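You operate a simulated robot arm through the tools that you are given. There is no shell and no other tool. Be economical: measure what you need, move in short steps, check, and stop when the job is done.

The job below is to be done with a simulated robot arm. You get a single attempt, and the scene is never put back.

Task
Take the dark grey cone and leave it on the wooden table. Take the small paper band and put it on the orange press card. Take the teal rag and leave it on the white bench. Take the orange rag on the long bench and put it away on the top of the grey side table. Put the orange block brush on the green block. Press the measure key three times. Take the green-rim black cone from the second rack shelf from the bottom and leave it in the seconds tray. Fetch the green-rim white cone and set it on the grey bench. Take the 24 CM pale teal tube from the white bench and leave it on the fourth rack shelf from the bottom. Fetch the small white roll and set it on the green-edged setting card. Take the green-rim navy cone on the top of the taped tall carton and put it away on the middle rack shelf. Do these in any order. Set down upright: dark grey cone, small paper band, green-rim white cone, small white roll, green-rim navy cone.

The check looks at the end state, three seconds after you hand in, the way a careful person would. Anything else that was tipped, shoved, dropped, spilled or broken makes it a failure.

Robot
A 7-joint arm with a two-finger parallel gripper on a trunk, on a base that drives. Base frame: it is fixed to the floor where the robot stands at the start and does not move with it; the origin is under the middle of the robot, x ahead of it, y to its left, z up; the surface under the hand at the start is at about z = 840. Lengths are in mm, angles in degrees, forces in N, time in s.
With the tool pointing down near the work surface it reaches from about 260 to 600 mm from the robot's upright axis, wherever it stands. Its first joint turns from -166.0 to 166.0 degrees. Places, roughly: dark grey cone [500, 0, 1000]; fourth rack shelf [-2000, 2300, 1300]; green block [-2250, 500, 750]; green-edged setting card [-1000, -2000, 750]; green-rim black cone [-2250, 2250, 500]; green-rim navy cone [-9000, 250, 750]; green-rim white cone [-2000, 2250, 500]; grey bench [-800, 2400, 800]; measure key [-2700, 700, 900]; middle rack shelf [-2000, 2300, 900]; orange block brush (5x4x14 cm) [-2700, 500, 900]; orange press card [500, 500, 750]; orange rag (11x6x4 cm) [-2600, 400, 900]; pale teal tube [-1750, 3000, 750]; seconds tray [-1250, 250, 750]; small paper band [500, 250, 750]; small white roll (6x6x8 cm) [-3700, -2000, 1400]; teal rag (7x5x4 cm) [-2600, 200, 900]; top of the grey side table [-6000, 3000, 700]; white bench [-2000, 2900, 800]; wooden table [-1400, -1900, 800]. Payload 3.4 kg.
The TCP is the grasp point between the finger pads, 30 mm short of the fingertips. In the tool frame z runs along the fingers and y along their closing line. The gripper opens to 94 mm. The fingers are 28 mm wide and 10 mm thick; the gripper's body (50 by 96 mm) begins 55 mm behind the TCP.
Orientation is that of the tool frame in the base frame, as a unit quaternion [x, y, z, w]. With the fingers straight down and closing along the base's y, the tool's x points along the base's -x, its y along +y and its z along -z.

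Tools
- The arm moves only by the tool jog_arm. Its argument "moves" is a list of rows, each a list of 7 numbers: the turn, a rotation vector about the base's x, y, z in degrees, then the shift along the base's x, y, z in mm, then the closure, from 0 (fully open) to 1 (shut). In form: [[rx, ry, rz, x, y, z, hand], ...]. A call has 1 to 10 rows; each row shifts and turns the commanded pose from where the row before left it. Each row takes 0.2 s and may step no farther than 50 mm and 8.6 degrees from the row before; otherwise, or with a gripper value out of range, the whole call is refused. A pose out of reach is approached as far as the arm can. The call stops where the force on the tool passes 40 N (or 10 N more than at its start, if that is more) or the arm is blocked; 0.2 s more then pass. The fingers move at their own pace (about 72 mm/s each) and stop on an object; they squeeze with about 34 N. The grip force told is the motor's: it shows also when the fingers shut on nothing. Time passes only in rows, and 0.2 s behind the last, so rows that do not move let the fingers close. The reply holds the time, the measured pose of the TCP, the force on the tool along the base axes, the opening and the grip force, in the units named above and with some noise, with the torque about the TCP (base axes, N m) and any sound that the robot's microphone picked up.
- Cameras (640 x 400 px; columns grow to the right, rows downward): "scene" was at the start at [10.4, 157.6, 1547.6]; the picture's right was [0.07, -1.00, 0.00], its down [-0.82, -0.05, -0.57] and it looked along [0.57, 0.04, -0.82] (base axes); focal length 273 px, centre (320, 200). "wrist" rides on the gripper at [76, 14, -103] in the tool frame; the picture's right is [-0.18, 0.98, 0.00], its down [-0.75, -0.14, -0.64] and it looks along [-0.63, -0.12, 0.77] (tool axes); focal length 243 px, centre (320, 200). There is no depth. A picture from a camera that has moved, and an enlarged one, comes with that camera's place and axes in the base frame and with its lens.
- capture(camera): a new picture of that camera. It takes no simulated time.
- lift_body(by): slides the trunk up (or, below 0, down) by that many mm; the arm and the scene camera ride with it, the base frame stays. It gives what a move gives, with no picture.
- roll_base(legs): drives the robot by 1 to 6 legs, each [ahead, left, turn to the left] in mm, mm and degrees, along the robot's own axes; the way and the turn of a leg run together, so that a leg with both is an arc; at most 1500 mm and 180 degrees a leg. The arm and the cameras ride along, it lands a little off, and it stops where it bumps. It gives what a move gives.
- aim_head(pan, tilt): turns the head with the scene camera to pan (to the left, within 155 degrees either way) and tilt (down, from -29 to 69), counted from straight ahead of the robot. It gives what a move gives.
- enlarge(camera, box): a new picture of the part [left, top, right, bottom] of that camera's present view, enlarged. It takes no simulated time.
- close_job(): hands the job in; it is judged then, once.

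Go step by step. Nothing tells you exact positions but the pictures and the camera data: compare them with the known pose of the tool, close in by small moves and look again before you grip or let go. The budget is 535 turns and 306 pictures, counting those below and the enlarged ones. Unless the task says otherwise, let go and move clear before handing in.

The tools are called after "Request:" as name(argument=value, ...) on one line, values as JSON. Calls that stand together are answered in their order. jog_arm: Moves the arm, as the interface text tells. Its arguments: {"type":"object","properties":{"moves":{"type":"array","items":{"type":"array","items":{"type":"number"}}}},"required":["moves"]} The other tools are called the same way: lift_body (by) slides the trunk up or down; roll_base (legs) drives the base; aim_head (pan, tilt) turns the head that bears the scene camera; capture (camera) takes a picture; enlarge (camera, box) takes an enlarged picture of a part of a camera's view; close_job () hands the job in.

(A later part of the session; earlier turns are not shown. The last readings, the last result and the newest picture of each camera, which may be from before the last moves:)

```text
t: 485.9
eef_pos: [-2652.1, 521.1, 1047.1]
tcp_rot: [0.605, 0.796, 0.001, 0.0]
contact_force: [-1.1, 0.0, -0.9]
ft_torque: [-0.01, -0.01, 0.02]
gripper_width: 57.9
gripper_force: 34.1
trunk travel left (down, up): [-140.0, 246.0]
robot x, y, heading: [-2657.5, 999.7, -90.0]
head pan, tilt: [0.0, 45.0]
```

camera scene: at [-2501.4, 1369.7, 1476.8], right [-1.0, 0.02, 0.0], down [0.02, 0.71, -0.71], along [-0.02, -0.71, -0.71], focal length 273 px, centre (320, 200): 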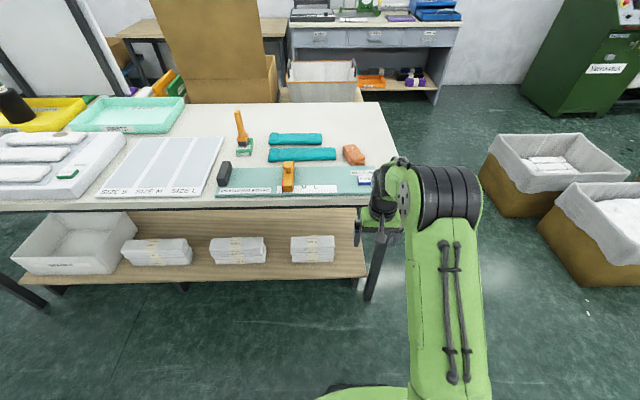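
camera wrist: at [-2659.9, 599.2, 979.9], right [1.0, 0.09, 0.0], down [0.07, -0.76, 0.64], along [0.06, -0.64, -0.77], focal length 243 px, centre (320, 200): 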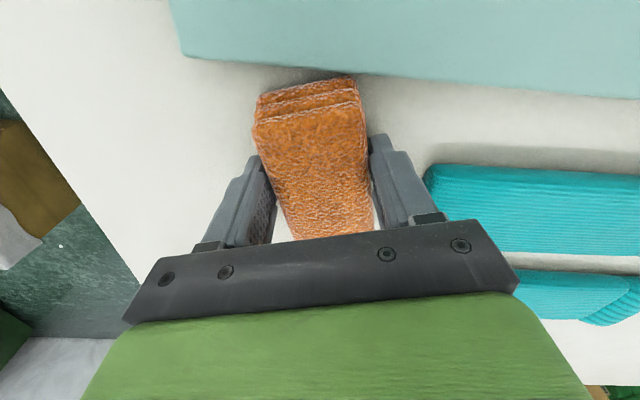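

Now to the grey side table in the west. I'll back off and look west along the aisle.

Request:
roll_base(legs=[[-350, 0, 0]])

Request:
aim_head(pan=-100, tilt=12)

Request:
capture(camera="scene")

```text
t: 488.1
eef_pos: [-2654.1, 863.3, 1046.8]
tcp_rot: [0.607, 0.795, 0.0, 0.0]
contact_force: [-0.1, -0.2, 0.4]
ft_torque: [-0.01, 0.03, -0.02]
gripper_width: 55.2
gripper_force: 33.8
trunk travel left (down, up): [-140.0, 246.0]
robot x, y, heading: [-2654.0, 1343.1, -90.4]
head pan, tilt: [0.0, 45.0]
```

```text
t: 489.9
eef_pos: [-2654.2, 862.2, 1046.5]
tcp_rot: [0.607, 0.795, 0.0, 0.001]
contact_force: [-0.2, 0.2, -0.3]
ft_torque: [0.0, 0.04, -0.01]
gripper_width: 55.3
gripper_force: 34.2
trunk travel left (down, up): [-140.0, 246.0]
robot x, y, heading: [-2653.6, 1342.1, -90.3]
head pan, tilt: [-100.0, 12.0]
```

```text
156 pictures are left
camera scene: at [-2596.8, 1418.4, 1528.6], right [0.17, 0.98, 0.0], down [0.2, -0.04, -0.98], along [-0.96, 0.17, -0.21], focal length 273 px, centre (320, 200)
```

scene: 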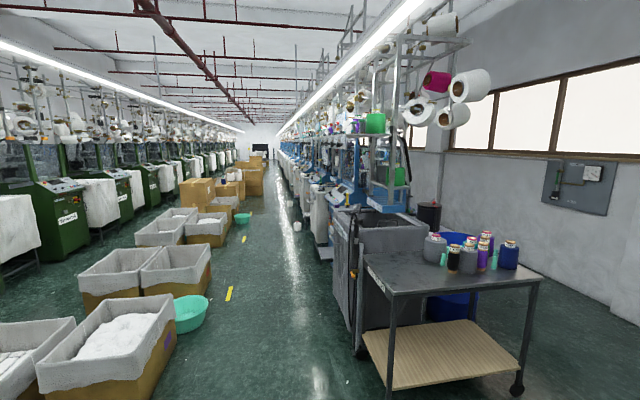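

The aisle west (y≈800–1900) is clear. I'll turn to face west and drive to x≈-5600, then look for the grey side table.

Request:
roll_base(legs=[[0, 0, -89.7], [1500, 0, 0], [1300, 0, 0]])

Request:
aim_head(pan=-50, tilt=12)

Request:
capture(camera="scene")

Request:
aim_head(pan=0, tilt=12)

Request:
capture(camera="scene")

```text
t: 507.2
eef_pos: [-5909.8, 1354.2, 1045.5]
tcp_rot: [0.991, 0.134, 0.0, 0.002]
contact_force: [-0.2, -0.6, 0.2]
ft_torque: [0.0, -0.02, 0.0]
gripper_width: 53.9
gripper_force: 33.8
trunk travel left (down, up): [-140.0, 246.0]
robot x, y, heading: [-5431.0, 1354.8, 179.9]
head pan, tilt: [-100.0, 12.0]
```

```text
t: 508.4
eef_pos: [-5910.1, 1355.3, 1045.7]
tcp_rot: [0.991, 0.134, 0.001, 0.001]
contact_force: [-0.9, -0.6, -0.5]
ft_torque: [0.01, 0.04, 0.02]
gripper_width: 53.5
gripper_force: 33.9
trunk travel left (down, up): [-140.0, 246.0]
robot x, y, heading: [-5430.1, 1359.1, 180.1]
head pan, tilt: [-50.0, 12.0]
```

```text
155 pictures are left
camera scene: at [-5432.2, 1277.8, 1528.6], right [0.77, 0.64, 0.0], down [0.13, -0.16, -0.98], along [-0.63, 0.75, -0.21], focal length 273 px, centre (320, 200)
```

scene: 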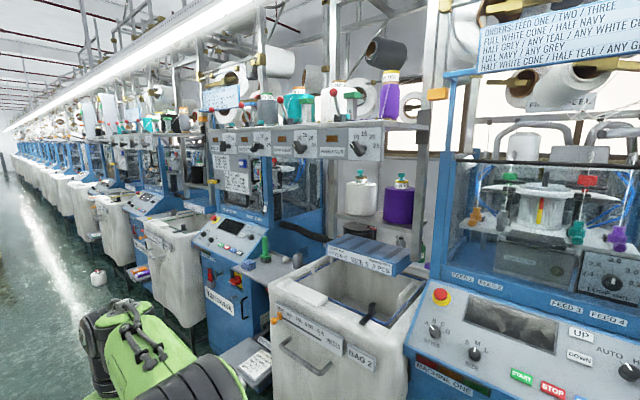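

```text
t: 509.5
eef_pos: [-5910.2, 1356.0, 1045.3]
tcp_rot: [0.991, 0.134, 0.001, 0.001]
contact_force: [0.2, 0.1, -1.1]
ft_torque: [-0.01, 0.0, -0.02]
gripper_width: 53.6
gripper_force: 33.9
trunk travel left (down, up): [-140.0, 246.0]
robot x, y, heading: [-5431.6, 1355.9, 180.2]
head pan, tilt: [0.0, 12.0]
```

```text
154 pictures are left
camera scene: at [-5465.6, 1206.4, 1528.6], right [0.0, 1.0, 0.0], down [0.21, 0.0, -0.98], along [-0.98, 0.0, -0.21], focal length 273 px, centre (320, 200)
```

scene: 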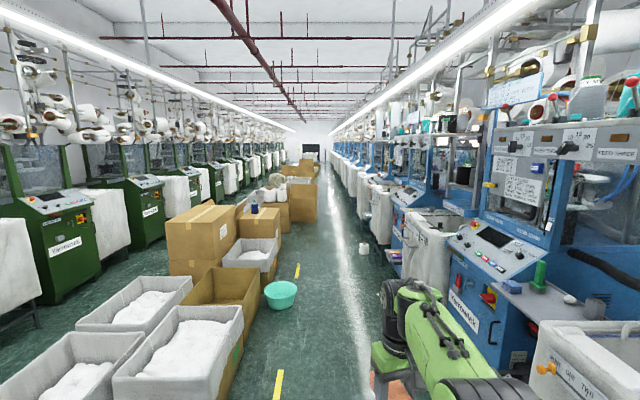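

Request:
aim_head(pan=-60, tilt=20)

Request:
capture(camera="scene")

Request:
enlarge(camera="scene", box=[240, 90, 440, 260])

```text
t: 510.8
eef_pos: [-5909.4, 1354.2, 1046.3]
tcp_rot: [0.991, 0.134, 0.001, 0.002]
contact_force: [0.0, -1.1, -0.4]
ft_torque: [-0.05, 0.01, 0.0]
gripper_width: 53.9
gripper_force: 33.8
trunk travel left (down, up): [-140.0, 246.0]
robot x, y, heading: [-5430.8, 1358.6, 180.2]
head pan, tilt: [-60.0, 20.0]
```

```text
153 pictures are left
camera scene: at [-5419.0, 1287.0, 1515.6], right [0.87, 0.5, 0.0], down [0.17, -0.3, -0.94], along [-0.47, 0.81, -0.34], focal length 273 px, centre (320, 200)
```

scene: 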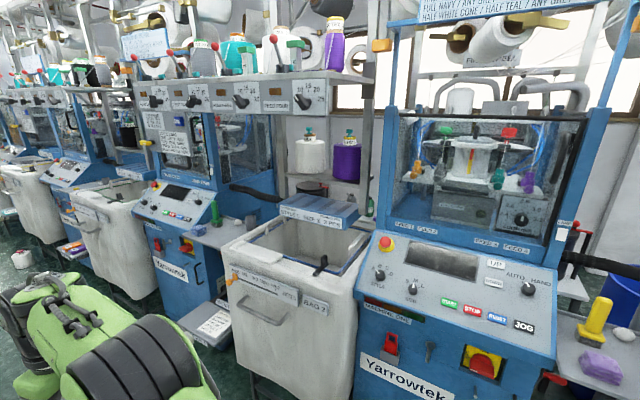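

```text
2.35 times, centred on (340, 175) of scene
camera zoom: at [-5419.0, 1287.0, 1515.6], right [0.87, 0.5, 0.0], down [0.17, -0.3, -0.94], along [-0.47, 0.81, -0.34], focal length 642 px, centre (273, 259)
```

zoom: 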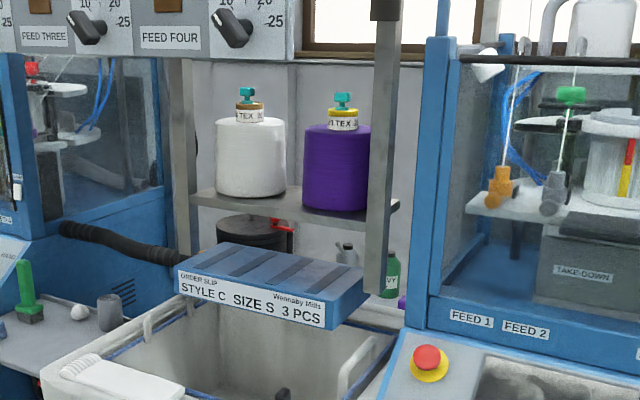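

There is something like a table behind the machines, so it's reached from the window side. I'll go back east, then north past the white bench's end, and look west behind the machines.

Request:
roll_base(legs=[[-1200, 0, 0], [-1150, 0, 0], [0, -1150, 0], [0, -1100, 0]])

Request:
aim_head(pan=0, tilt=15)

Request:
capture(camera="scene")

```text
t: 533.2
eef_pos: [-3563.7, 3621.3, 1046.4]
tcp_rot: [0.99, 0.141, 0.0, 0.001]
contact_force: [-0.8, -0.4, -0.4]
ft_torque: [0.01, -0.01, -0.02]
gripper_width: 53.9
gripper_force: 34.2
trunk travel left (down, up): [-140.0, 246.0]
robot x, y, heading: [-3083.3, 3627.9, -179.1]
head pan, tilt: [-60.0, 20.0]
```

```text
t: 534.5
eef_pos: [-3565.3, 3621.7, 1046.2]
tcp_rot: [0.99, 0.14, 0.0, 0.001]
contact_force: [0.5, 0.4, -0.4]
ft_torque: [-0.05, 0.01, 0.02]
gripper_width: 53.8
gripper_force: 33.7
trunk travel left (down, up): [-140.0, 246.0]
robot x, y, heading: [-3083.5, 3626.2, -179.3]
head pan, tilt: [0.0, 15.0]
```

```text
151 pictures are left
camera scene: at [-3118.1, 3477.2, 1523.7], right [-0.01, 1.0, 0.0], down [0.26, 0.0, -0.97], along [-0.97, -0.01, -0.26], focal length 273 px, centre (320, 200)
```

scene: 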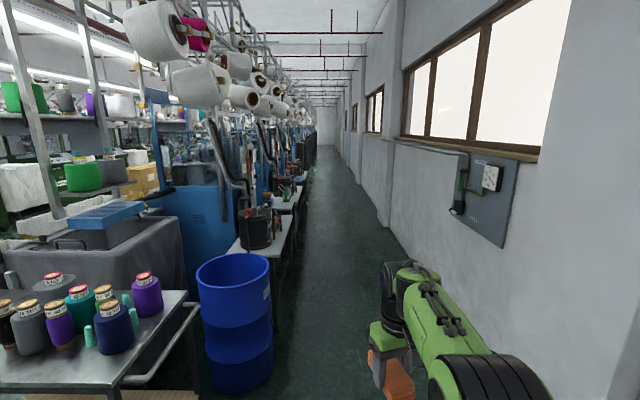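

A back corridor runs west; grey side tables stand along it, the one near x≈-6000 being the target. I'll drive down the corridor.

Request:
roll_base(legs=[[1300, 0, -0.7], [900, 0, 0]])

Request:
aim_head(pan=25, tilt=30)

Request:
capture(camera="scene")

```text
t: 545.5
eef_pos: [-5773.6, 3663.8, 1046.4]
tcp_rot: [0.993, 0.122, 0.0, 0.0]
contact_force: [-0.5, -0.4, 0.1]
ft_torque: [0.0, 0.0, 0.05]
gripper_width: 53.9
gripper_force: 33.9
trunk travel left (down, up): [-140.0, 246.0]
robot x, y, heading: [-5297.6, 3654.8, 178.7]
head pan, tilt: [0.0, 15.0]
```

```text
t: 546.3
eef_pos: [-5772.7, 3663.8, 1046.8]
tcp_rot: [0.993, 0.122, 0.0, 0.001]
contact_force: [0.0, -0.3, -0.5]
ft_torque: [0.01, -0.02, 0.01]
gripper_width: 53.8
gripper_force: 34.1
trunk travel left (down, up): [-140.0, 246.0]
robot x, y, heading: [-5295.1, 3654.6, 178.6]
head pan, tilt: [25.0, 30.0]
```

```text
150 pictures are left
camera scene: at [-5321.9, 3465.5, 1499.6], right [-0.4, 0.92, 0.0], down [0.46, 0.2, -0.87], along [-0.79, -0.35, -0.5], focal length 273 px, centre (320, 200)
```

scene: 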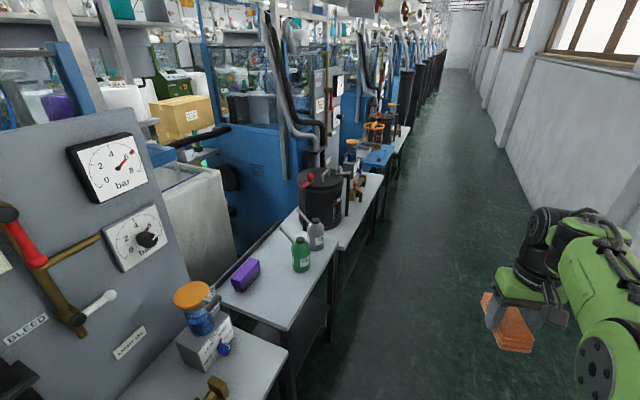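

The table with the purple box and green bottle spans x≈-5765…-6250, y up to ≈3140 — this matches the target. I'll pull alongside and turn to face it.

Request:
roll_base(legs=[[590, -50, 1.2], [0, 0, 90]])

Request:
aim_head(pan=0, tilt=45)

Request:
capture(camera="scene")

```text
t: 553.5
eef_pos: [-5880.7, 3232.1, 1047.1]
tcp_rot: [0.608, 0.794, 0.0, 0.0]
contact_force: [0.0, 0.1, -1.7]
ft_torque: [0.01, 0.0, 0.03]
gripper_width: 53.8
gripper_force: 34.1
trunk travel left (down, up): [-140.0, 246.0]
robot x, y, heading: [-5880.4, 3711.5, -90.2]
head pan, tilt: [25.0, 30.0]
```

```text
t: 554.4
eef_pos: [-5879.3, 3231.9, 1046.2]
tcp_rot: [0.608, 0.794, 0.0, 0.0]
contact_force: [0.8, -0.6, -0.4]
ft_torque: [0.01, 0.01, 0.01]
gripper_width: 53.7
gripper_force: 34.0
trunk travel left (down, up): [-140.0, 246.0]
robot x, y, heading: [-5880.6, 3712.9, -90.2]
head pan, tilt: [0.0, 45.0]
```

```text
149 pictures are left
camera scene: at [-5730.0, 3690.1, 1476.9], right [-1.0, 0.0, 0.0], down [0.0, 0.71, -0.71], along [0.0, -0.71, -0.71], focal length 273 px, centre (320, 200)
```

scene: 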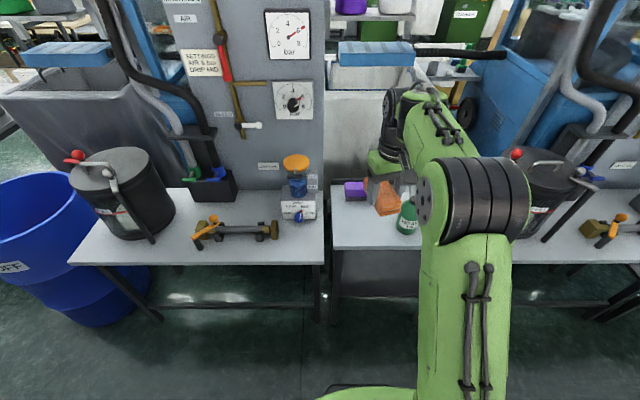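

Request:
capture(camera="wrist")

Request:
roll_base(legs=[[0, -330, 0]])

Request:
capture(camera="scene")

```text
148 pictures are left
camera wrist: at [-5886.7, 3309.6, 1149.5], right [1.0, 0.08, 0.0], down [0.06, -0.76, 0.64], along [0.05, -0.64, -0.77], focal length 243 px, centre (320, 200)
```

wrist: 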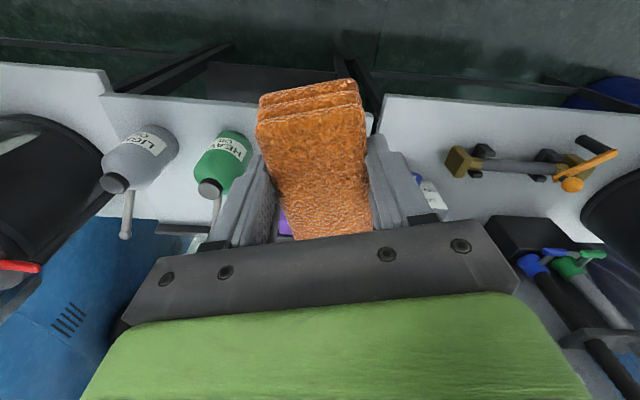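

```text
t: 556.5
eef_pos: [-6214.9, 3235.8, 1046.4]
tcp_rot: [0.611, 0.792, 0.001, 0.0]
contact_force: [-0.4, -0.5, -0.5]
ft_torque: [0.02, 0.0, 0.01]
gripper_width: 53.7
gripper_force: 34.3
trunk travel left (down, up): [-140.0, 246.0]
robot x, y, heading: [-6207.9, 3712.6, -90.9]
head pan, tilt: [0.0, 45.0]
```

```text
147 pictures are left
camera scene: at [-6059.7, 3691.5, 1477.0], right [-1.0, 0.01, 0.0], down [0.01, 0.71, -0.71], along [-0.01, -0.71, -0.71], focal length 273 px, centre (320, 200)
```

scene: 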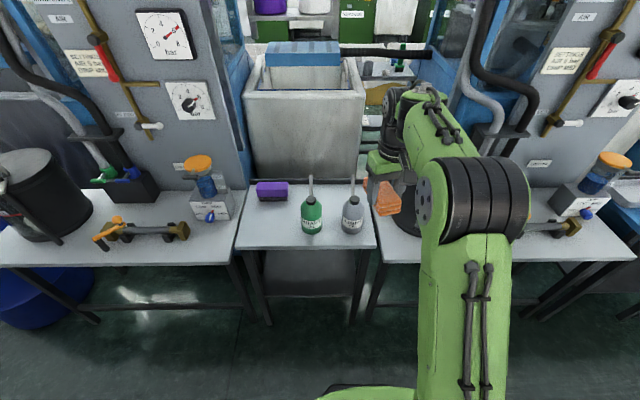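

The target table is the small one between machines (x≈-5787…-6255); free spot at front-left ≈[-5885,3050]. I'll line up there.

Request:
roll_base(legs=[[0, 325, 0.8], [180, 0, 0]])

Request:
capture(camera="scene")

Request:
capture(camera="wrist")

```text
t: 559.8
eef_pos: [-5883.1, 3053.0, 1046.0]
tcp_rot: [0.606, 0.796, 0.001, 0.0]
contact_force: [-0.2, -0.8, -0.3]
ft_torque: [-0.02, -0.01, 0.01]
gripper_width: 53.7
gripper_force: 33.5
trunk travel left (down, up): [-140.0, 246.0]
robot x, y, heading: [-5890.1, 3533.9, -89.9]
head pan, tilt: [0.0, 45.0]
```

```text
146 pictures are left
camera scene: at [-5735.1, 3511.7, 1476.9], right [-1.0, 0.0, 0.0], down [0.0, 0.71, -0.71], along [0.0, -0.71, -0.71], focal length 273 px, centre (320, 200)
```

scene: 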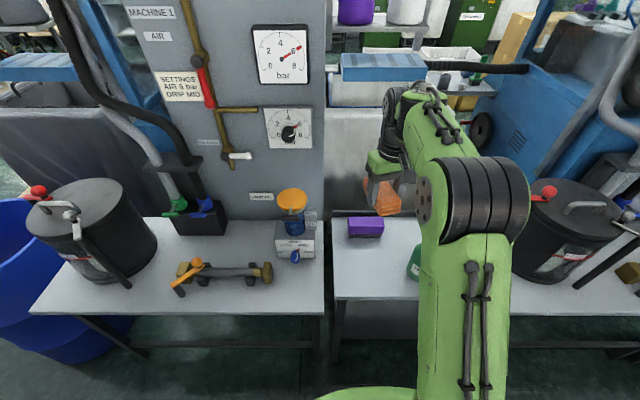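

```text
145 pictures are left
camera wrist: at [-5889.3, 3130.5, 1148.9], right [1.0, 0.09, 0.0], down [0.07, -0.77, 0.64], along [0.06, -0.64, -0.77], focal length 243 px, centre (320, 200)
```

wrist: 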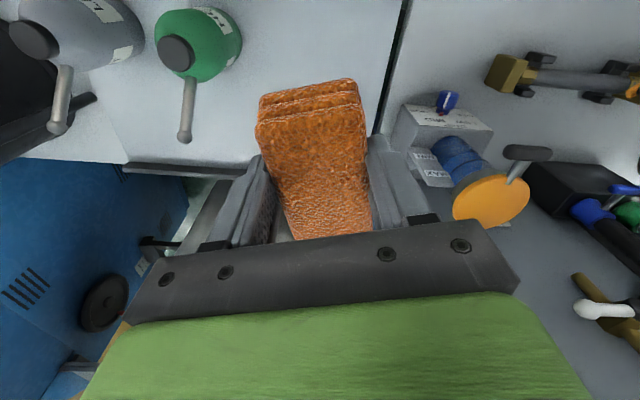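

Position is good: clear of the purple box, bottle and table edge. Lower trunk, then arm.

Request:
lift_body(by=-130)

Request:
jog_arm(moves=[[0, 0, 0, 0, 0, -40, 0.85], [0, 0, 0, 0, 0, -40, 0.85], [0, 0, 0, 0, 0, -30, 0.85], [0, 0, 0, 0, 0, 0, 0.85]])

Request:
capture(camera="wrist")

Request:
capture(camera="scene")

```text
t: 561.4
eef_pos: [-5882.7, 3054.3, 916.4]
tcp_rot: [0.605, 0.796, 0.0, 0.001]
contact_force: [0.9, -0.3, -0.5]
ft_torque: [0.04, -0.01, -0.01]
gripper_width: 53.7
gripper_force: 34.0
trunk travel left (down, up): [-10.0, 376.0]
robot x, y, heading: [-5886.3, 3530.2, -89.8]
head pan, tilt: [0.0, 45.0]
```

```text
t: 562.4
eef_pos: [-5881.5, 3054.9, 806.9]
tcp_rot: [0.605, 0.796, 0.0, 0.001]
contact_force: [0.6, 0.7, -1.1]
ft_torque: [0.04, 0.02, -0.01]
gripper_width: 53.6
gripper_force: 34.2
trunk travel left (down, up): [-10.0, 376.0]
robot x, y, heading: [-5884.4, 3536.5, -89.9]
head pan, tilt: [0.0, 45.0]
```

```text
144 pictures are left
camera wrist: at [-5888.4, 3131.8, 909.2], right [1.0, 0.09, 0.0], down [0.07, -0.76, 0.64], along [0.06, -0.64, -0.77], focal length 243 px, centre (320, 200)
```

wrist: 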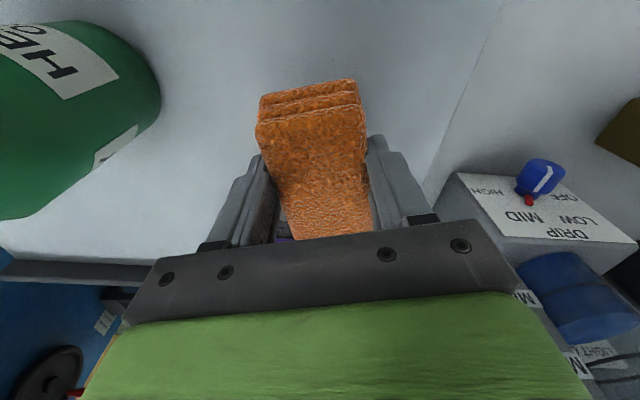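

```text
143 pictures are left
camera scene: at [-5735.1, 3513.3, 1346.5], right [-1.0, 0.0, 0.0], down [0.0, 0.71, -0.71], along [0.0, -0.71, -0.71], focal length 273 px, centre (320, 200)
```

scene: 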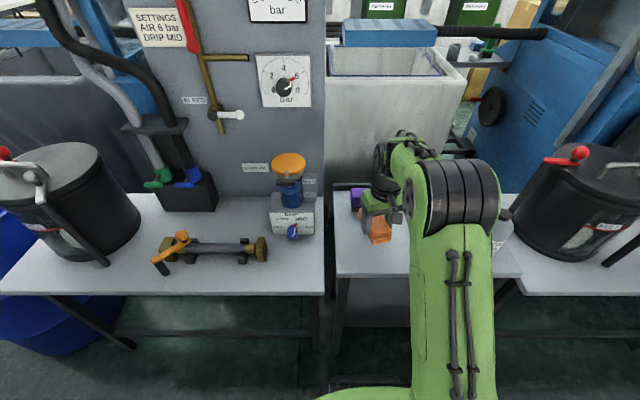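

Request:
jog_arm(moves=[[0, 0, 0, 0, 0, -15, 0.85], [0, 0, 0, 0, 0, -5, 0.85], [0, 0, 0, 0, 0, -4, 0.85], [0, 0, 0, 0, 0, -4, 0.85], [0, 0, 0, 0, 0, -4, 0.85], [0, 0, 0, 0, 0, 0, 0.85]])

```text
t: 563.8
eef_pos: [-5882.3, 3055.6, 772.8]
tcp_rot: [0.605, 0.796, 0.001, 0.001]
contact_force: [0.1, 0.8, -0.3]
ft_torque: [0.0, 0.01, 0.0]
gripper_width: 53.8
gripper_force: 34.1
trunk travel left (down, up): [-10.0, 376.0]
robot x, y, heading: [-5886.1, 3529.9, -89.9]
head pan, tilt: [0.0, 45.0]
```

Request:
jog_arm(moves=[[0, 0, 0, 0, 0, -4, 0.85], [0, 0, 0, 0, 0, -4, 0.85], [0, 0, 0, 0, 0, -4, 0.85], [0, 0, 0, 0, 0, -4, 0.85], [0, 0, 0, 0, 0, -3, 0.85], [0, 0, 0, 0, 0, 0, 0.85]])

```text
t: 565.2
eef_pos: [-5883.6, 3053.4, 759.4]
tcp_rot: [0.605, 0.796, -0.003, 0.003]
contact_force: [0.6, 3.9, 15.3]
ft_torque: [0.7, 0.1, 0.03]
gripper_width: 53.9
gripper_force: 34.3
trunk travel left (down, up): [-10.0, 376.0]
robot x, y, heading: [-5883.3, 3530.0, -90.2]
head pan, tilt: [0.0, 45.0]
stopped in row 6: the force on the tool passed its limit at 41 N (the readings are from after the stop); the commanded pose is now the measured one
```

Contact (table ≈722). Release and rise straight up.

Request:
jog_arm(moves=[[0, 0, 0, 0, 0, 1, 0.5], [0, 0, 0, 0, 0, 0, 0.2], [0, 0, 0, 0, 0, 0, 0.1], [0, 0, 0, 0, 0, 0, 0.1], [0, 0, 0, 0, 0, 40, 0.1], [0, 0, 0, 0, 0, 45, 0.1], [0, 0, 0, 0, 0, 45, 0.1], [0, 0, 0, 0, 0, 45, 0.1], [0, 0, 0, 0, 0, 45, 0.1]])

Request:
capture(camera="wrist")

```text
t: 567.2
eef_pos: [-5883.2, 3052.6, 977.4]
tcp_rot: [0.605, 0.796, -0.002, 0.003]
contact_force: [1.2, -0.7, 0.3]
ft_torque: [0.02, 0.0, -0.03]
gripper_width: 84.7
gripper_force: 0.0
trunk travel left (down, up): [-10.0, 376.0]
robot x, y, heading: [-5884.3, 3534.1, -90.3]
head pan, tilt: [0.0, 45.0]
```

```text
142 pictures are left
camera wrist: at [-5889.7, 3132.0, 1079.0], right [1.0, 0.09, 0.0], down [0.07, -0.76, 0.65], along [0.06, -0.64, -0.76], focal length 243 px, centre (320, 200)
```

wrist: 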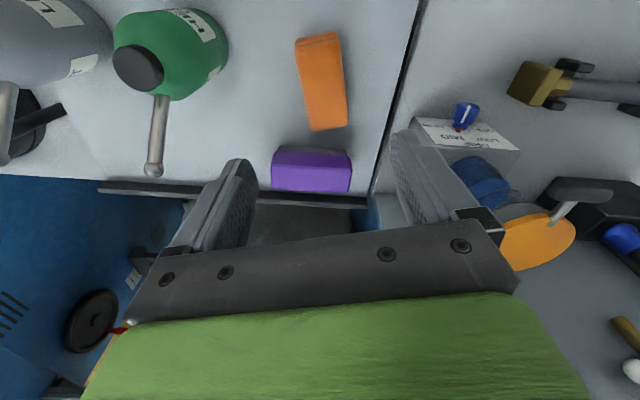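

The orange rag lies on the side table. Now for the navy cone far west on the main aisle; I'll return via the corridor, keeping clear of the drum.

Request:
roll_base(legs=[[-270, 0, 0.3], [0, 1400, 0], [0, 1400, 0]])

Request:
roll_base(legs=[[1300, 0, 0], [1130, 0, 0], [0, 0, -90], [1500, 0, 0], [1300, 0, 0]])

Request:
aim_head(pan=0, tilt=15)

Request:
capture(camera="scene")

```text
t: 582.3
eef_pos: [-3087.9, 3363.7, 976.2]
tcp_rot: [0.602, 0.799, -0.003, 0.003]
contact_force: [-0.4, -0.5, 0.1]
ft_torque: [0.01, -0.03, -0.03]
gripper_width: 84.6
gripper_force: 0.1
trunk travel left (down, up): [-10.0, 376.0]
robot x, y, heading: [-3091.0, 3843.5, -89.4]
head pan, tilt: [0.0, 45.0]
```

```text
t: 611.1
eef_pos: [-6329.4, 1262.6, 976.8]
tcp_rot: [0.987, 0.162, -0.004, 0.0]
contact_force: [0.0, 0.4, -0.6]
ft_torque: [0.0, -0.01, -0.01]
gripper_width: 84.4
gripper_force: 0.1
trunk travel left (down, up): [-10.0, 376.0]
robot x, y, heading: [-5849.5, 1289.5, -176.8]
head pan, tilt: [0.0, 45.0]
```

```text
t: 612.1
eef_pos: [-6329.3, 1261.6, 975.9]
tcp_rot: [0.987, 0.162, -0.004, 0.0]
contact_force: [-0.7, -0.1, 0.4]
ft_torque: [0.0, -0.01, 0.01]
gripper_width: 84.5
gripper_force: 0.0
trunk travel left (down, up): [-10.0, 376.0]
robot x, y, heading: [-5848.6, 1291.0, -176.7]
head pan, tilt: [0.0, 15.0]
```

```text
141 pictures are left
camera scene: at [-5876.3, 1138.0, 1393.3], right [-0.06, 1.0, 0.0], down [0.26, 0.01, -0.97], along [-0.96, -0.05, -0.26], focal length 273 px, centre (320, 200)
```

scene: 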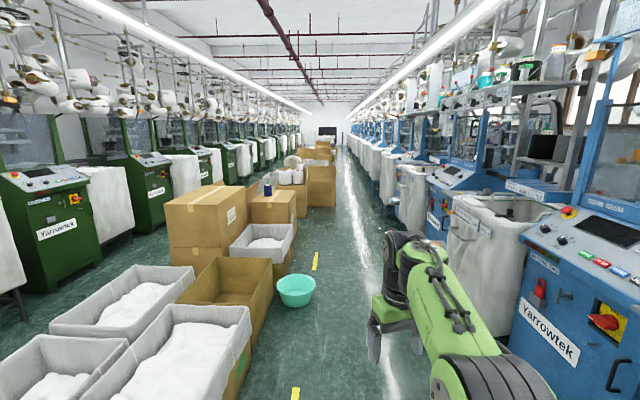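

Request:
enlarge(camera="scene", box=[150, 130, 350, 270])

```text
2.86 times, centred on (250, 200) of scene
camera zoom: at [-5876.3, 1138.0, 1393.3], right [-0.06, 1.0, 0.0], down [0.26, 0.01, -0.97], along [-0.96, -0.05, -0.26], focal length 780 px, centre (520, 200)
```

zoom: 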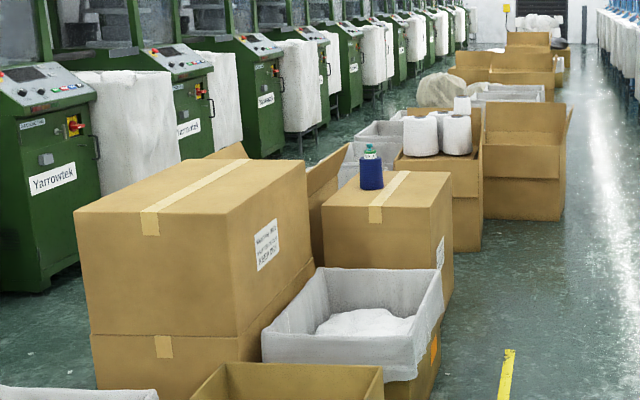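

The navy cone (green rim) stands on the taped carton near x≈-9000, y≈350. I'll straighten and drive further west, passing the tub on its right.

Request:
roll_base(legs=[[0, -60, -3.3], [1400, 0, 0], [1000, 0, 0]])

Request:
aim_head(pan=40, tilt=25)

Request:
capture(camera="scene")

```text
t: 624.5
eef_pos: [-8750.1, 1322.5, 976.0]
tcp_rot: [0.991, 0.137, -0.004, -0.001]
contact_force: [-1.0, 0.4, 0.0]
ft_torque: [0.03, -0.03, 0.05]
gripper_width: 84.5
gripper_force: 0.0
trunk travel left (down, up): [-10.0, 376.0]
robot x, y, heading: [-8268.6, 1329.5, -180.0]
head pan, tilt: [0.0, 15.0]
```

```text
t: 625.6
eef_pos: [-8749.7, 1323.2, 975.9]
tcp_rot: [0.991, 0.137, -0.004, -0.001]
contact_force: [0.0, 0.5, 0.1]
ft_torque: [-0.04, -0.02, 0.0]
gripper_width: 84.5
gripper_force: 0.0
trunk travel left (down, up): [-10.0, 376.0]
robot x, y, heading: [-8271.9, 1330.8, -179.6]
head pan, tilt: [40.0, 25.0]
```

```text
139 pictures are left
camera scene: at [-8280.2, 1116.7, 1377.1], right [-0.65, 0.76, 0.0], down [0.32, 0.27, -0.91], along [-0.69, -0.59, -0.42], focal length 273 px, centre (320, 200)
```

scene: 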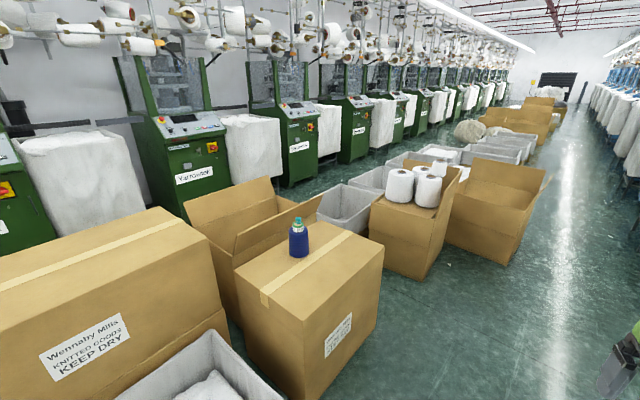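

Triangulated: cone base ≈[-9033,338,576] on the carton (x -8780…-9390, aisle face y≈590). I'll drive level with it and turn to face it.

Request:
roll_base(legs=[[760, 0, 0], [0, 0, 90]])

Request:
jog_arm(moves=[[-7.9, 0, -8, 0, 0, -20, 0], [-7.9, 0, -7.5, 0, 0, -20, 0], [-7.9, 0, 0, 0, 0, -20, 0], [-7.9, 0, 0, 0, 0, -20, 0], [-7.9, 0, 0, 0, 0, -20, 0], [-7.9, 0, 0, 0, 0, -20, 0], [-7.3, 0, 0, 0, 0, -20, 0]])

Request:
aim_head(pan=0, tilt=35)

Request:
capture(camera="scene")

Request:
capture(camera="wrist")

```text
t: 633.6
eef_pos: [-9027.1, 837.5, 977.0]
tcp_rot: [0.593, 0.805, -0.003, 0.002]
contact_force: [0.7, -0.1, -1.0]
ft_torque: [0.01, 0.02, -0.03]
gripper_width: 84.7
gripper_force: 0.0
trunk travel left (down, up): [-10.0, 376.0]
robot x, y, heading: [-9045.9, 1316.6, -88.2]
head pan, tilt: [40.0, 25.0]
```

```text
refused: row 1 steps farther than a row can; nothing moved
```

```text
t: 634.7
eef_pos: [-9027.0, 838.4, 976.7]
tcp_rot: [0.593, 0.805, -0.002, 0.002]
contact_force: [0.0, 0.1, -0.1]
ft_torque: [0.04, -0.02, -0.01]
gripper_width: 84.5
gripper_force: 0.0
trunk travel left (down, up): [-10.0, 376.0]
robot x, y, heading: [-9045.1, 1318.5, -88.4]
head pan, tilt: [0.0, 35.0]
```

```text
138 pictures are left
camera scene: at [-8893.6, 1296.3, 1361.4], right [-1.0, -0.03, 0.0], down [-0.02, 0.57, -0.82], along [0.03, -0.82, -0.57], focal length 273 px, centre (320, 200)
```

scene: 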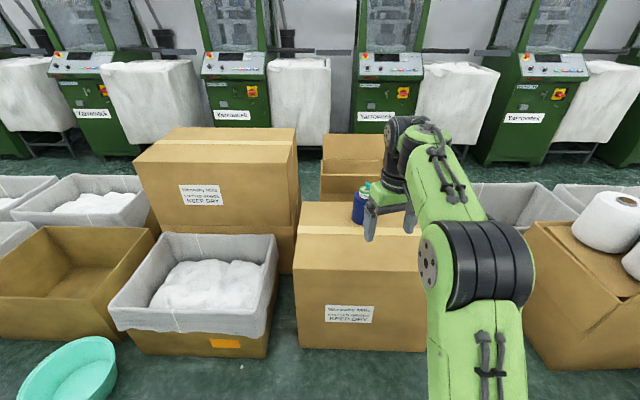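

```text
137 pictures are left
camera wrist: at [-9036.5, 916.9, 1078.5], right [0.99, 0.12, 0.0], down [0.09, -0.76, 0.65], along [0.08, -0.64, -0.76], focal length 243 px, centre (320, 200)
```

wrist: 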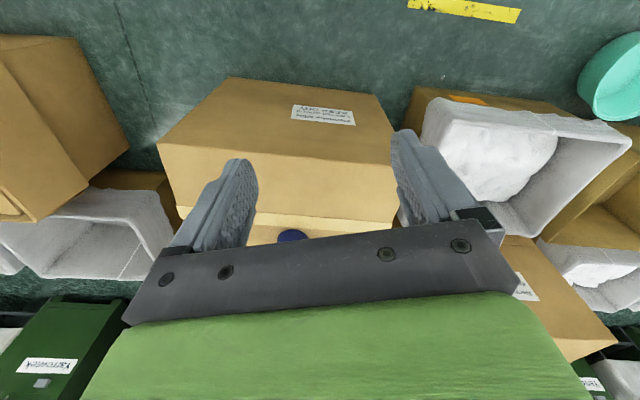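

I'll do the yaw first, then the pitch, within limits.

Request:
jog_arm(moves=[[0, 0, -8.5, 0, 0, 0, 0], [0, 0, -8.5, 0, 0, 0, 0], [-7.9, 0, 0, 0, 0, -20, 0], [-7.9, 0, 0, 0, 0, -20, 0], [-7.9, 0, 0, 0, 0, -20, 0], [-7.9, 0, 0, 0, 0, -20, 0], [-7.9, 0, 0, 0, 0, -20, 0], [-7.9, 0, 0, 0, 0, -20, 0], [-7.3, 0, 0, 0, 0, -20, 0]])

Request:
capture(camera="wrist")

```text
t: 636.7
eef_pos: [-9028.8, 838.0, 835.4]
tcp_rot: [0.625, 0.629, -0.328, 0.326]
contact_force: [-0.7, 0.0, -0.1]
ft_torque: [0.02, -0.02, -0.03]
gripper_width: 94.1
gripper_force: 0.2
trunk travel left (down, up): [-10.0, 376.0]
robot x, y, heading: [-9044.8, 1320.0, -88.0]
head pan, tilt: [0.0, 35.0]
```

```text
136 pictures are left
camera wrist: at [-9013.8, 966.7, 831.5], right [0.98, -0.1, 0.15], down [-0.14, 0.09, 0.99], along [-0.12, -0.99, 0.08], focal length 243 px, centre (320, 200)
```

wrist: 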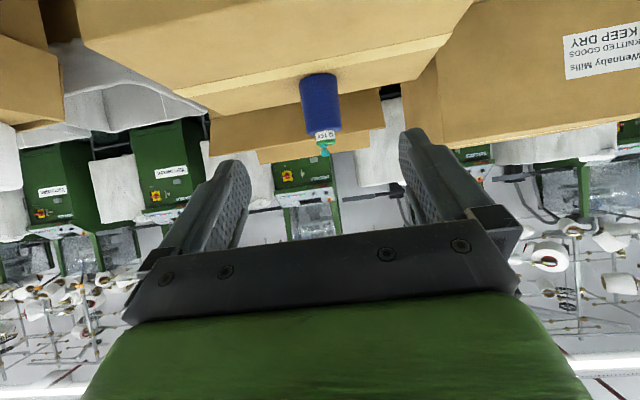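

The navy cone's neck is at about [-9048,338], rim z≈731. I'll roll in 330 mm with a slight correction and look.

Request:
roll_base(legs=[[330, -10, -2]])

Request:
jog_arm(moves=[[0, 0, 0, 0, 0, -40, 0], [0, 0, 0, 0, 0, -40, 0], [0, 0, 0, 0, 0, -10, 0], [0, 0, 0, 0, 0, 0, 0]])

Request:
capture(camera="wrist")

```text
t: 638.9
eef_pos: [-9051.4, 507.8, 835.0]
tcp_rot: [0.638, 0.616, -0.334, 0.319]
contact_force: [0.4, -0.7, -0.4]
ft_torque: [0.0, 0.0, 0.0]
gripper_width: 94.0
gripper_force: 0.1
trunk travel left (down, up): [-10.0, 376.0]
robot x, y, heading: [-9050.0, 983.8, -90.2]
head pan, tilt: [0.0, 35.0]
```

```text
t: 639.9
eef_pos: [-9050.6, 507.2, 746.4]
tcp_rot: [0.637, 0.616, -0.335, 0.32]
contact_force: [-0.1, 0.2, -0.2]
ft_torque: [0.01, 0.01, 0.02]
gripper_width: 93.7
gripper_force: 0.0
trunk travel left (down, up): [-10.0, 376.0]
robot x, y, heading: [-9051.7, 987.2, -90.3]
head pan, tilt: [0.0, 35.0]
```

```text
135 pictures are left
camera wrist: at [-9031.5, 635.0, 742.8], right [0.98, -0.14, 0.15], down [-0.13, 0.1, 0.99], along [-0.15, -0.98, 0.08], focal length 243 px, centre (320, 200)
```

wrist: 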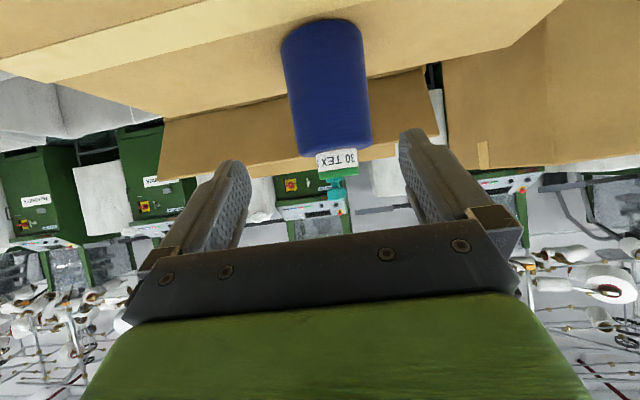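

Rim ≈ z 727–741 at y≈343. I'll trim the yaw and advance at z≈746.

Request:
jog_arm(moves=[[0, 0, 2, 0, -30, 0, 0], [0, 0, 0, 0, -30, 0, 0], [0, 0, 0, 0, -25, 0, 0], [0, 0, 0, 0, 0, 0, 0]])

Request:
capture(camera="wrist")

```text
t: 640.9
eef_pos: [-9050.1, 422.7, 747.2]
tcp_rot: [0.626, 0.627, -0.33, 0.326]
contact_force: [-0.6, -0.7, 0.3]
ft_torque: [-0.03, 0.01, 0.0]
gripper_width: 93.9
gripper_force: 0.0
trunk travel left (down, up): [-10.0, 376.0]
robot x, y, heading: [-9053.4, 987.5, -90.3]
head pan, tilt: [0.0, 35.0]
```

```text
134 pictures are left
camera wrist: at [-9036.2, 551.3, 742.8], right [0.98, -0.11, 0.15], down [-0.14, 0.1, 0.99], along [-0.12, -0.99, 0.08], focal length 243 px, centre (320, 200)
```

wrist: 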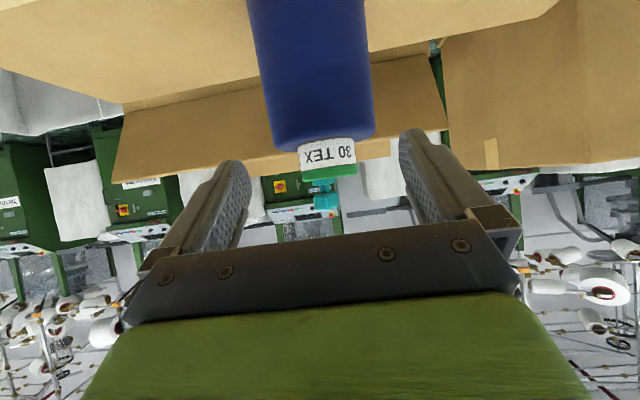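

Request:
jog_arm(moves=[[0, 0, 0, -1, -25, 0, 0], [0, 0, 0, 0, -25, 0, 0], [0, 0, 0, 0, -14, -1, 0], [0, 0, 0, 0, -6, -3, 0], [0, 0, 0, 0, 0, -2, 0], [0, 0, 0, 0, 0, 0, 0]])

Request:
capture(camera="wrist")

```text
t: 642.3
eef_pos: [-9053.8, 352.0, 739.3]
tcp_rot: [0.627, 0.627, -0.329, 0.325]
contact_force: [0.1, -0.6, -0.3]
ft_torque: [0.02, -0.01, -0.02]
gripper_width: 94.0
gripper_force: 0.1
trunk travel left (down, up): [-10.0, 376.0]
robot x, y, heading: [-9047.1, 986.7, -90.4]
head pan, tilt: [0.0, 35.0]
```

```text
133 pictures are left
camera wrist: at [-9038.0, 480.9, 735.8], right [0.98, -0.11, 0.15], down [-0.14, 0.1, 0.99], along [-0.12, -0.99, 0.08], focal length 243 px, centre (320, 200)
```

wrist: 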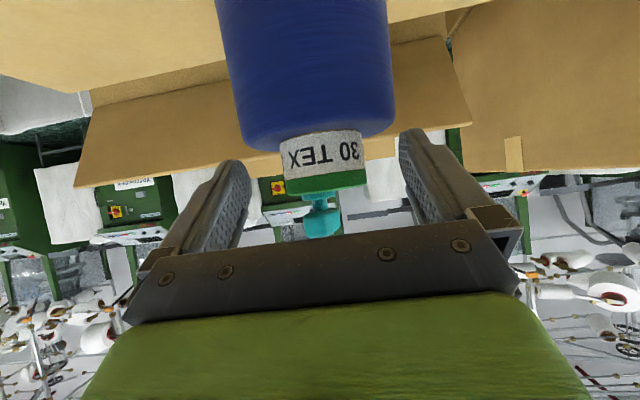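

Need ~19 mm further in and +3 mm in x to match the earlier grasps.

Request:
jog_arm(moves=[[0, 0, 0, 3, -10, 0, 0], [0, 0, 0, 0, -9, 0, 0], [0, 0, 0, 0, 0, 0, 0]])

Request:
capture(camera="wrist")

```text
t: 643.1
eef_pos: [-9049.7, 334.4, 739.7]
tcp_rot: [0.628, 0.627, -0.329, 0.324]
contact_force: [-1.3, 0.3, 0.6]
ft_torque: [0.0, -0.01, 0.0]
gripper_width: 93.8
gripper_force: 0.1
trunk travel left (down, up): [-10.0, 376.0]
robot x, y, heading: [-9051.3, 988.2, -90.1]
head pan, tilt: [0.0, 35.0]
```

```text
132 pictures are left
camera wrist: at [-9035.9, 461.9, 736.1], right [0.98, -0.11, 0.15], down [-0.14, 0.09, 0.99], along [-0.12, -0.99, 0.08], focal length 243 px, centre (320, 200)
```

wrist: 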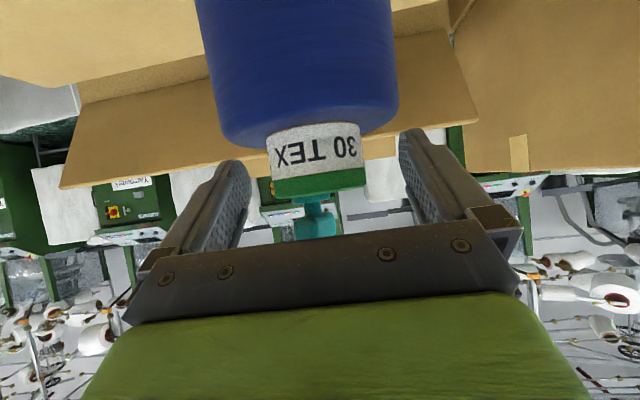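

Matches the earlier good grasp views. Close and lift a little.

Request:
jog_arm(moves=[[0, 0, 0, 0, 0, 0, 0.3], [0, 0, 0, 0, 0, 0, 0.6], [0, 0, 0, 0, 0, 0, 0.85], [0, 0, 0, 0, 0, 0, 0.85], [0, 0, 0, 0, 0, 10, 0.85], [0, 0, 0, 0, 0, 20, 0.85], [0, 0, 0, 0, 0, 20, 0.85], [0, 0, 0, 0, 0, 0, 0.85]])

Request:
capture(camera="wrist")

```text
t: 644.9
eef_pos: [-9049.5, 334.6, 788.6]
tcp_rot: [0.627, 0.627, -0.329, 0.324]
contact_force: [-0.5, 0.1, -2.7]
ft_torque: [0.01, -0.01, 0.01]
gripper_width: 49.3
gripper_force: 34.1
trunk travel left (down, up): [-10.0, 376.0]
robot x, y, heading: [-9049.2, 990.4, -90.3]
head pan, tilt: [0.0, 35.0]
```

```text
131 pictures are left
camera wrist: at [-9034.6, 462.2, 785.5], right [0.98, -0.11, 0.15], down [-0.14, 0.09, 0.99], along [-0.12, -0.99, 0.08], focal length 243 px, centre (320, 200)
```

wrist: 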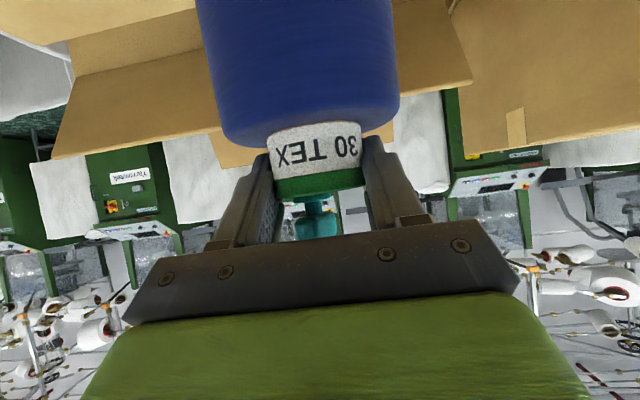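

The navy cone is secured. Back out, raise it, and return east to the rack.

Request:
roll_base(legs=[[-350, 0, 0]])

Request:
lift_body(by=330)

Request:
roll_base(legs=[[0, 0, 90.2], [1500, 0, 0], [1000, 0, 0]])

```text
t: 647.1
eef_pos: [-9051.2, 676.1, 789.5]
tcp_rot: [0.628, 0.626, -0.329, 0.325]
contact_force: [-1.0, 0.3, -2.9]
ft_torque: [0.01, 0.0, 0.0]
gripper_width: 49.2
gripper_force: 34.0
trunk travel left (down, up): [-10.0, 376.0]
robot x, y, heading: [-9047.7, 1331.4, -90.9]
head pan, tilt: [0.0, 35.0]
```

```text
t: 650.4
eef_pos: [-9051.2, 676.9, 1120.5]
tcp_rot: [0.629, 0.626, -0.329, 0.323]
contact_force: [0.5, -0.5, -3.7]
ft_torque: [0.04, -0.03, -0.03]
gripper_width: 49.3
gripper_force: 34.0
trunk travel left (down, up): [-340.0, 46.0]
robot x, y, heading: [-9047.1, 1332.7, -90.6]
head pan, tilt: [0.0, 35.0]
```

```text
t: 666.5
eef_pos: [-5869.8, 1228.4, 1117.9]
tcp_rot: [0.009, 0.887, -0.007, 0.462]
contact_force: [0.5, 0.1, -2.4]
ft_torque: [-0.01, 0.03, 0.0]
gripper_width: 49.1
gripper_force: 33.5
trunk travel left (down, up): [-340.0, 46.0]
robot x, y, heading: [-6521.1, 1241.8, -1.4]
head pan, tilt: [0.0, 35.0]
```

Request:
roll_base(legs=[[0, 110, 1.4], [1500, 0, 0], [1300, 0, 0]])

Request:
aim_head(pan=0, tilt=20)

Request:
capture(camera="scene")

```text
t: 680.8
eef_pos: [-3080.0, 1404.8, 1118.2]
tcp_rot: [-0.01, 0.887, 0.003, 0.462]
contact_force: [0.5, -0.4, -3.3]
ft_torque: [0.01, 0.01, 0.0]
gripper_width: 49.0
gripper_force: 34.1
trunk travel left (down, up): [-340.0, 46.0]
robot x, y, heading: [-3732.4, 1395.8, 0.9]
head pan, tilt: [0.0, 35.0]
```

```text
t: 681.6
eef_pos: [-3079.9, 1405.0, 1119.9]
tcp_rot: [-0.01, 0.887, 0.002, 0.462]
contact_force: [-0.1, 0.3, -3.4]
ft_torque: [0.01, 0.02, 0.0]
gripper_width: 49.4
gripper_force: 34.6
trunk travel left (down, up): [-340.0, 46.0]
robot x, y, heading: [-3736.3, 1390.8, 0.7]
head pan, tilt: [0.0, 20.0]
```

```text
130 pictures are left
camera scene: at [-3704.3, 1543.0, 1715.4], right [0.02, -1.0, 0.0], down [-0.34, -0.01, -0.94], along [0.94, 0.02, -0.34], focal length 273 px, centre (320, 200)
```

scene: 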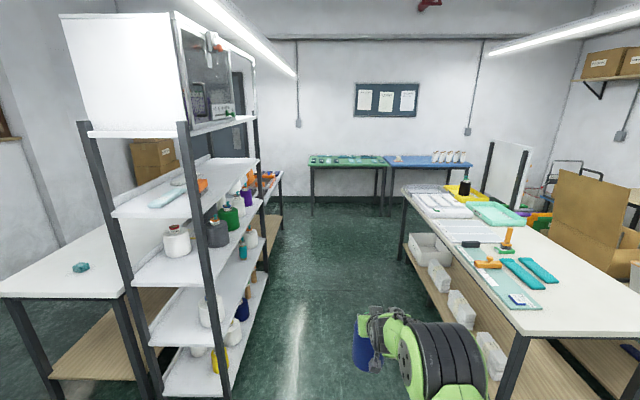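

Request:
roll_base(legs=[[1225, -60, -0.7], [0, 0, 90]])

Request:
capture(camera="scene")

Request:
capture(camera="wrist")

```text
t: 691.7
eef_pos: [-2520.8, 1996.6, 1118.5]
tcp_rot: [0.638, -0.616, -0.33, -0.323]
contact_force: [0.5, -0.7, -3.6]
ft_torque: [-0.04, 0.01, 0.01]
gripper_width: 49.3
gripper_force: 33.7
trunk travel left (down, up): [-340.0, 46.0]
robot x, y, heading: [-2497.5, 1344.5, 91.6]
head pan, tilt: [0.0, 20.0]
```

```text
129 pictures are left
camera scene: at [-2651.8, 1374.0, 1715.4], right [1.0, 0.03, 0.0], down [0.01, -0.34, -0.94], along [-0.03, 0.94, -0.34], focal length 273 px, centre (320, 200)
```

scene: 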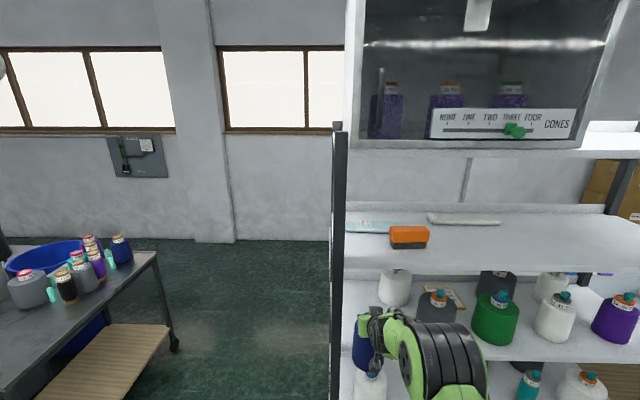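

```text
128 pictures are left
camera wrist: at [-2530.8, 1869.7, 1115.4], right [-0.99, 0.07, 0.15], down [0.14, -0.09, 0.99], along [0.09, 0.99, 0.08], focal length 243 px, centre (320, 200)
```

wrist: 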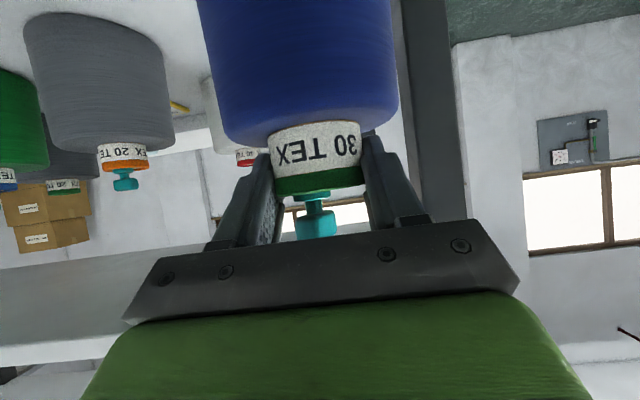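

I see the free spot at the left of the middle shelf. Lower the cone to entry height and correct yaw/x first, outside the rack.

Request:
roll_base(legs=[[0, -25, -1.6]])

Request:
jog_arm(moves=[[0, 0, 0, 0, 0, -15, 0.85], [0, 0, 0, 0, 0, -15, 0.85], [0, 0, 0, 0, 0, 0, 0.85]])

Request:
aim_head(pan=0, tilt=40)

Request:
capture(camera="scene")

Request:
capture(camera="wrist")

```text
t: 692.5
eef_pos: [-2479.0, 1997.5, 1117.5]
tcp_rot: [0.63, -0.625, -0.325, -0.328]
contact_force: [-0.3, -0.7, -2.9]
ft_torque: [0.02, 0.02, -0.02]
gripper_width: 49.3
gripper_force: 33.9
trunk travel left (down, up): [-340.0, 46.0]
robot x, y, heading: [-2472.3, 1346.0, 90.3]
head pan, tilt: [0.0, 20.0]
```

```text
t: 693.3
eef_pos: [-2479.7, 1998.3, 1089.2]
tcp_rot: [0.629, -0.625, -0.325, -0.328]
contact_force: [0.5, -0.2, -2.7]
ft_torque: [-0.05, -0.02, -0.01]
gripper_width: 49.3
gripper_force: 33.6
trunk travel left (down, up): [-340.0, 46.0]
robot x, y, heading: [-2470.3, 1342.6, 90.1]
head pan, tilt: [0.0, 20.0]
```

```text
t: 694.1
eef_pos: [-2477.9, 1997.0, 1088.8]
tcp_rot: [0.63, -0.625, -0.325, -0.327]
contact_force: [0.0, -0.2, -3.1]
ft_torque: [-0.05, 0.03, -0.02]
gripper_width: 49.0
gripper_force: 34.0
trunk travel left (down, up): [-340.0, 46.0]
robot x, y, heading: [-2474.1, 1343.6, 90.0]
head pan, tilt: [0.0, 40.0]
```

```text
127 pictures are left
camera scene: at [-2626.1, 1370.4, 1684.1], right [1.0, 0.0, 0.0], down [0.0, -0.64, -0.77], along [0.0, 0.77, -0.64], focal length 273 px, centre (320, 200)
```

scene: 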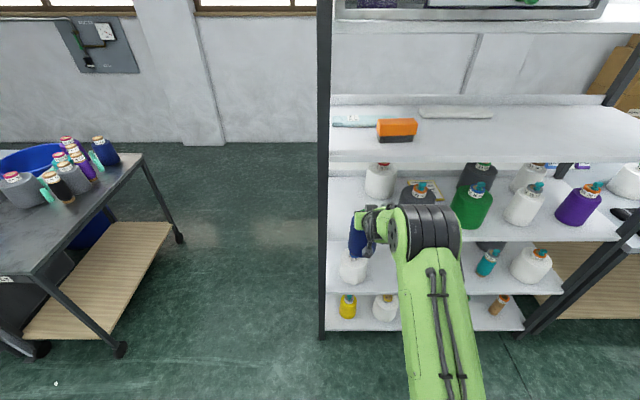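

```text
126 pictures are left
camera wrist: at [-2491.8, 1870.5, 1085.5], right [-0.98, 0.1, 0.15], down [0.14, -0.09, 0.99], along [0.11, 0.99, 0.08], focal length 243 px, centre (320, 200)
```

wrist: 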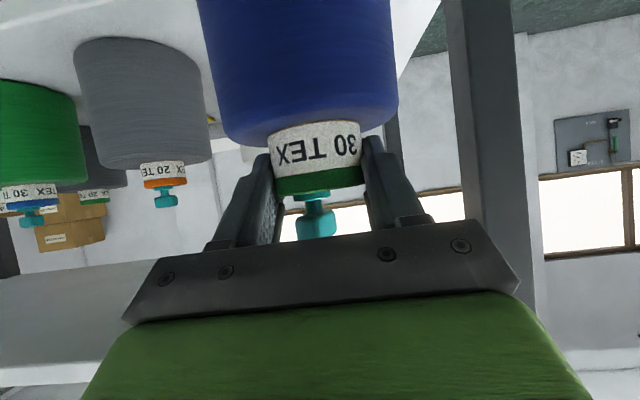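

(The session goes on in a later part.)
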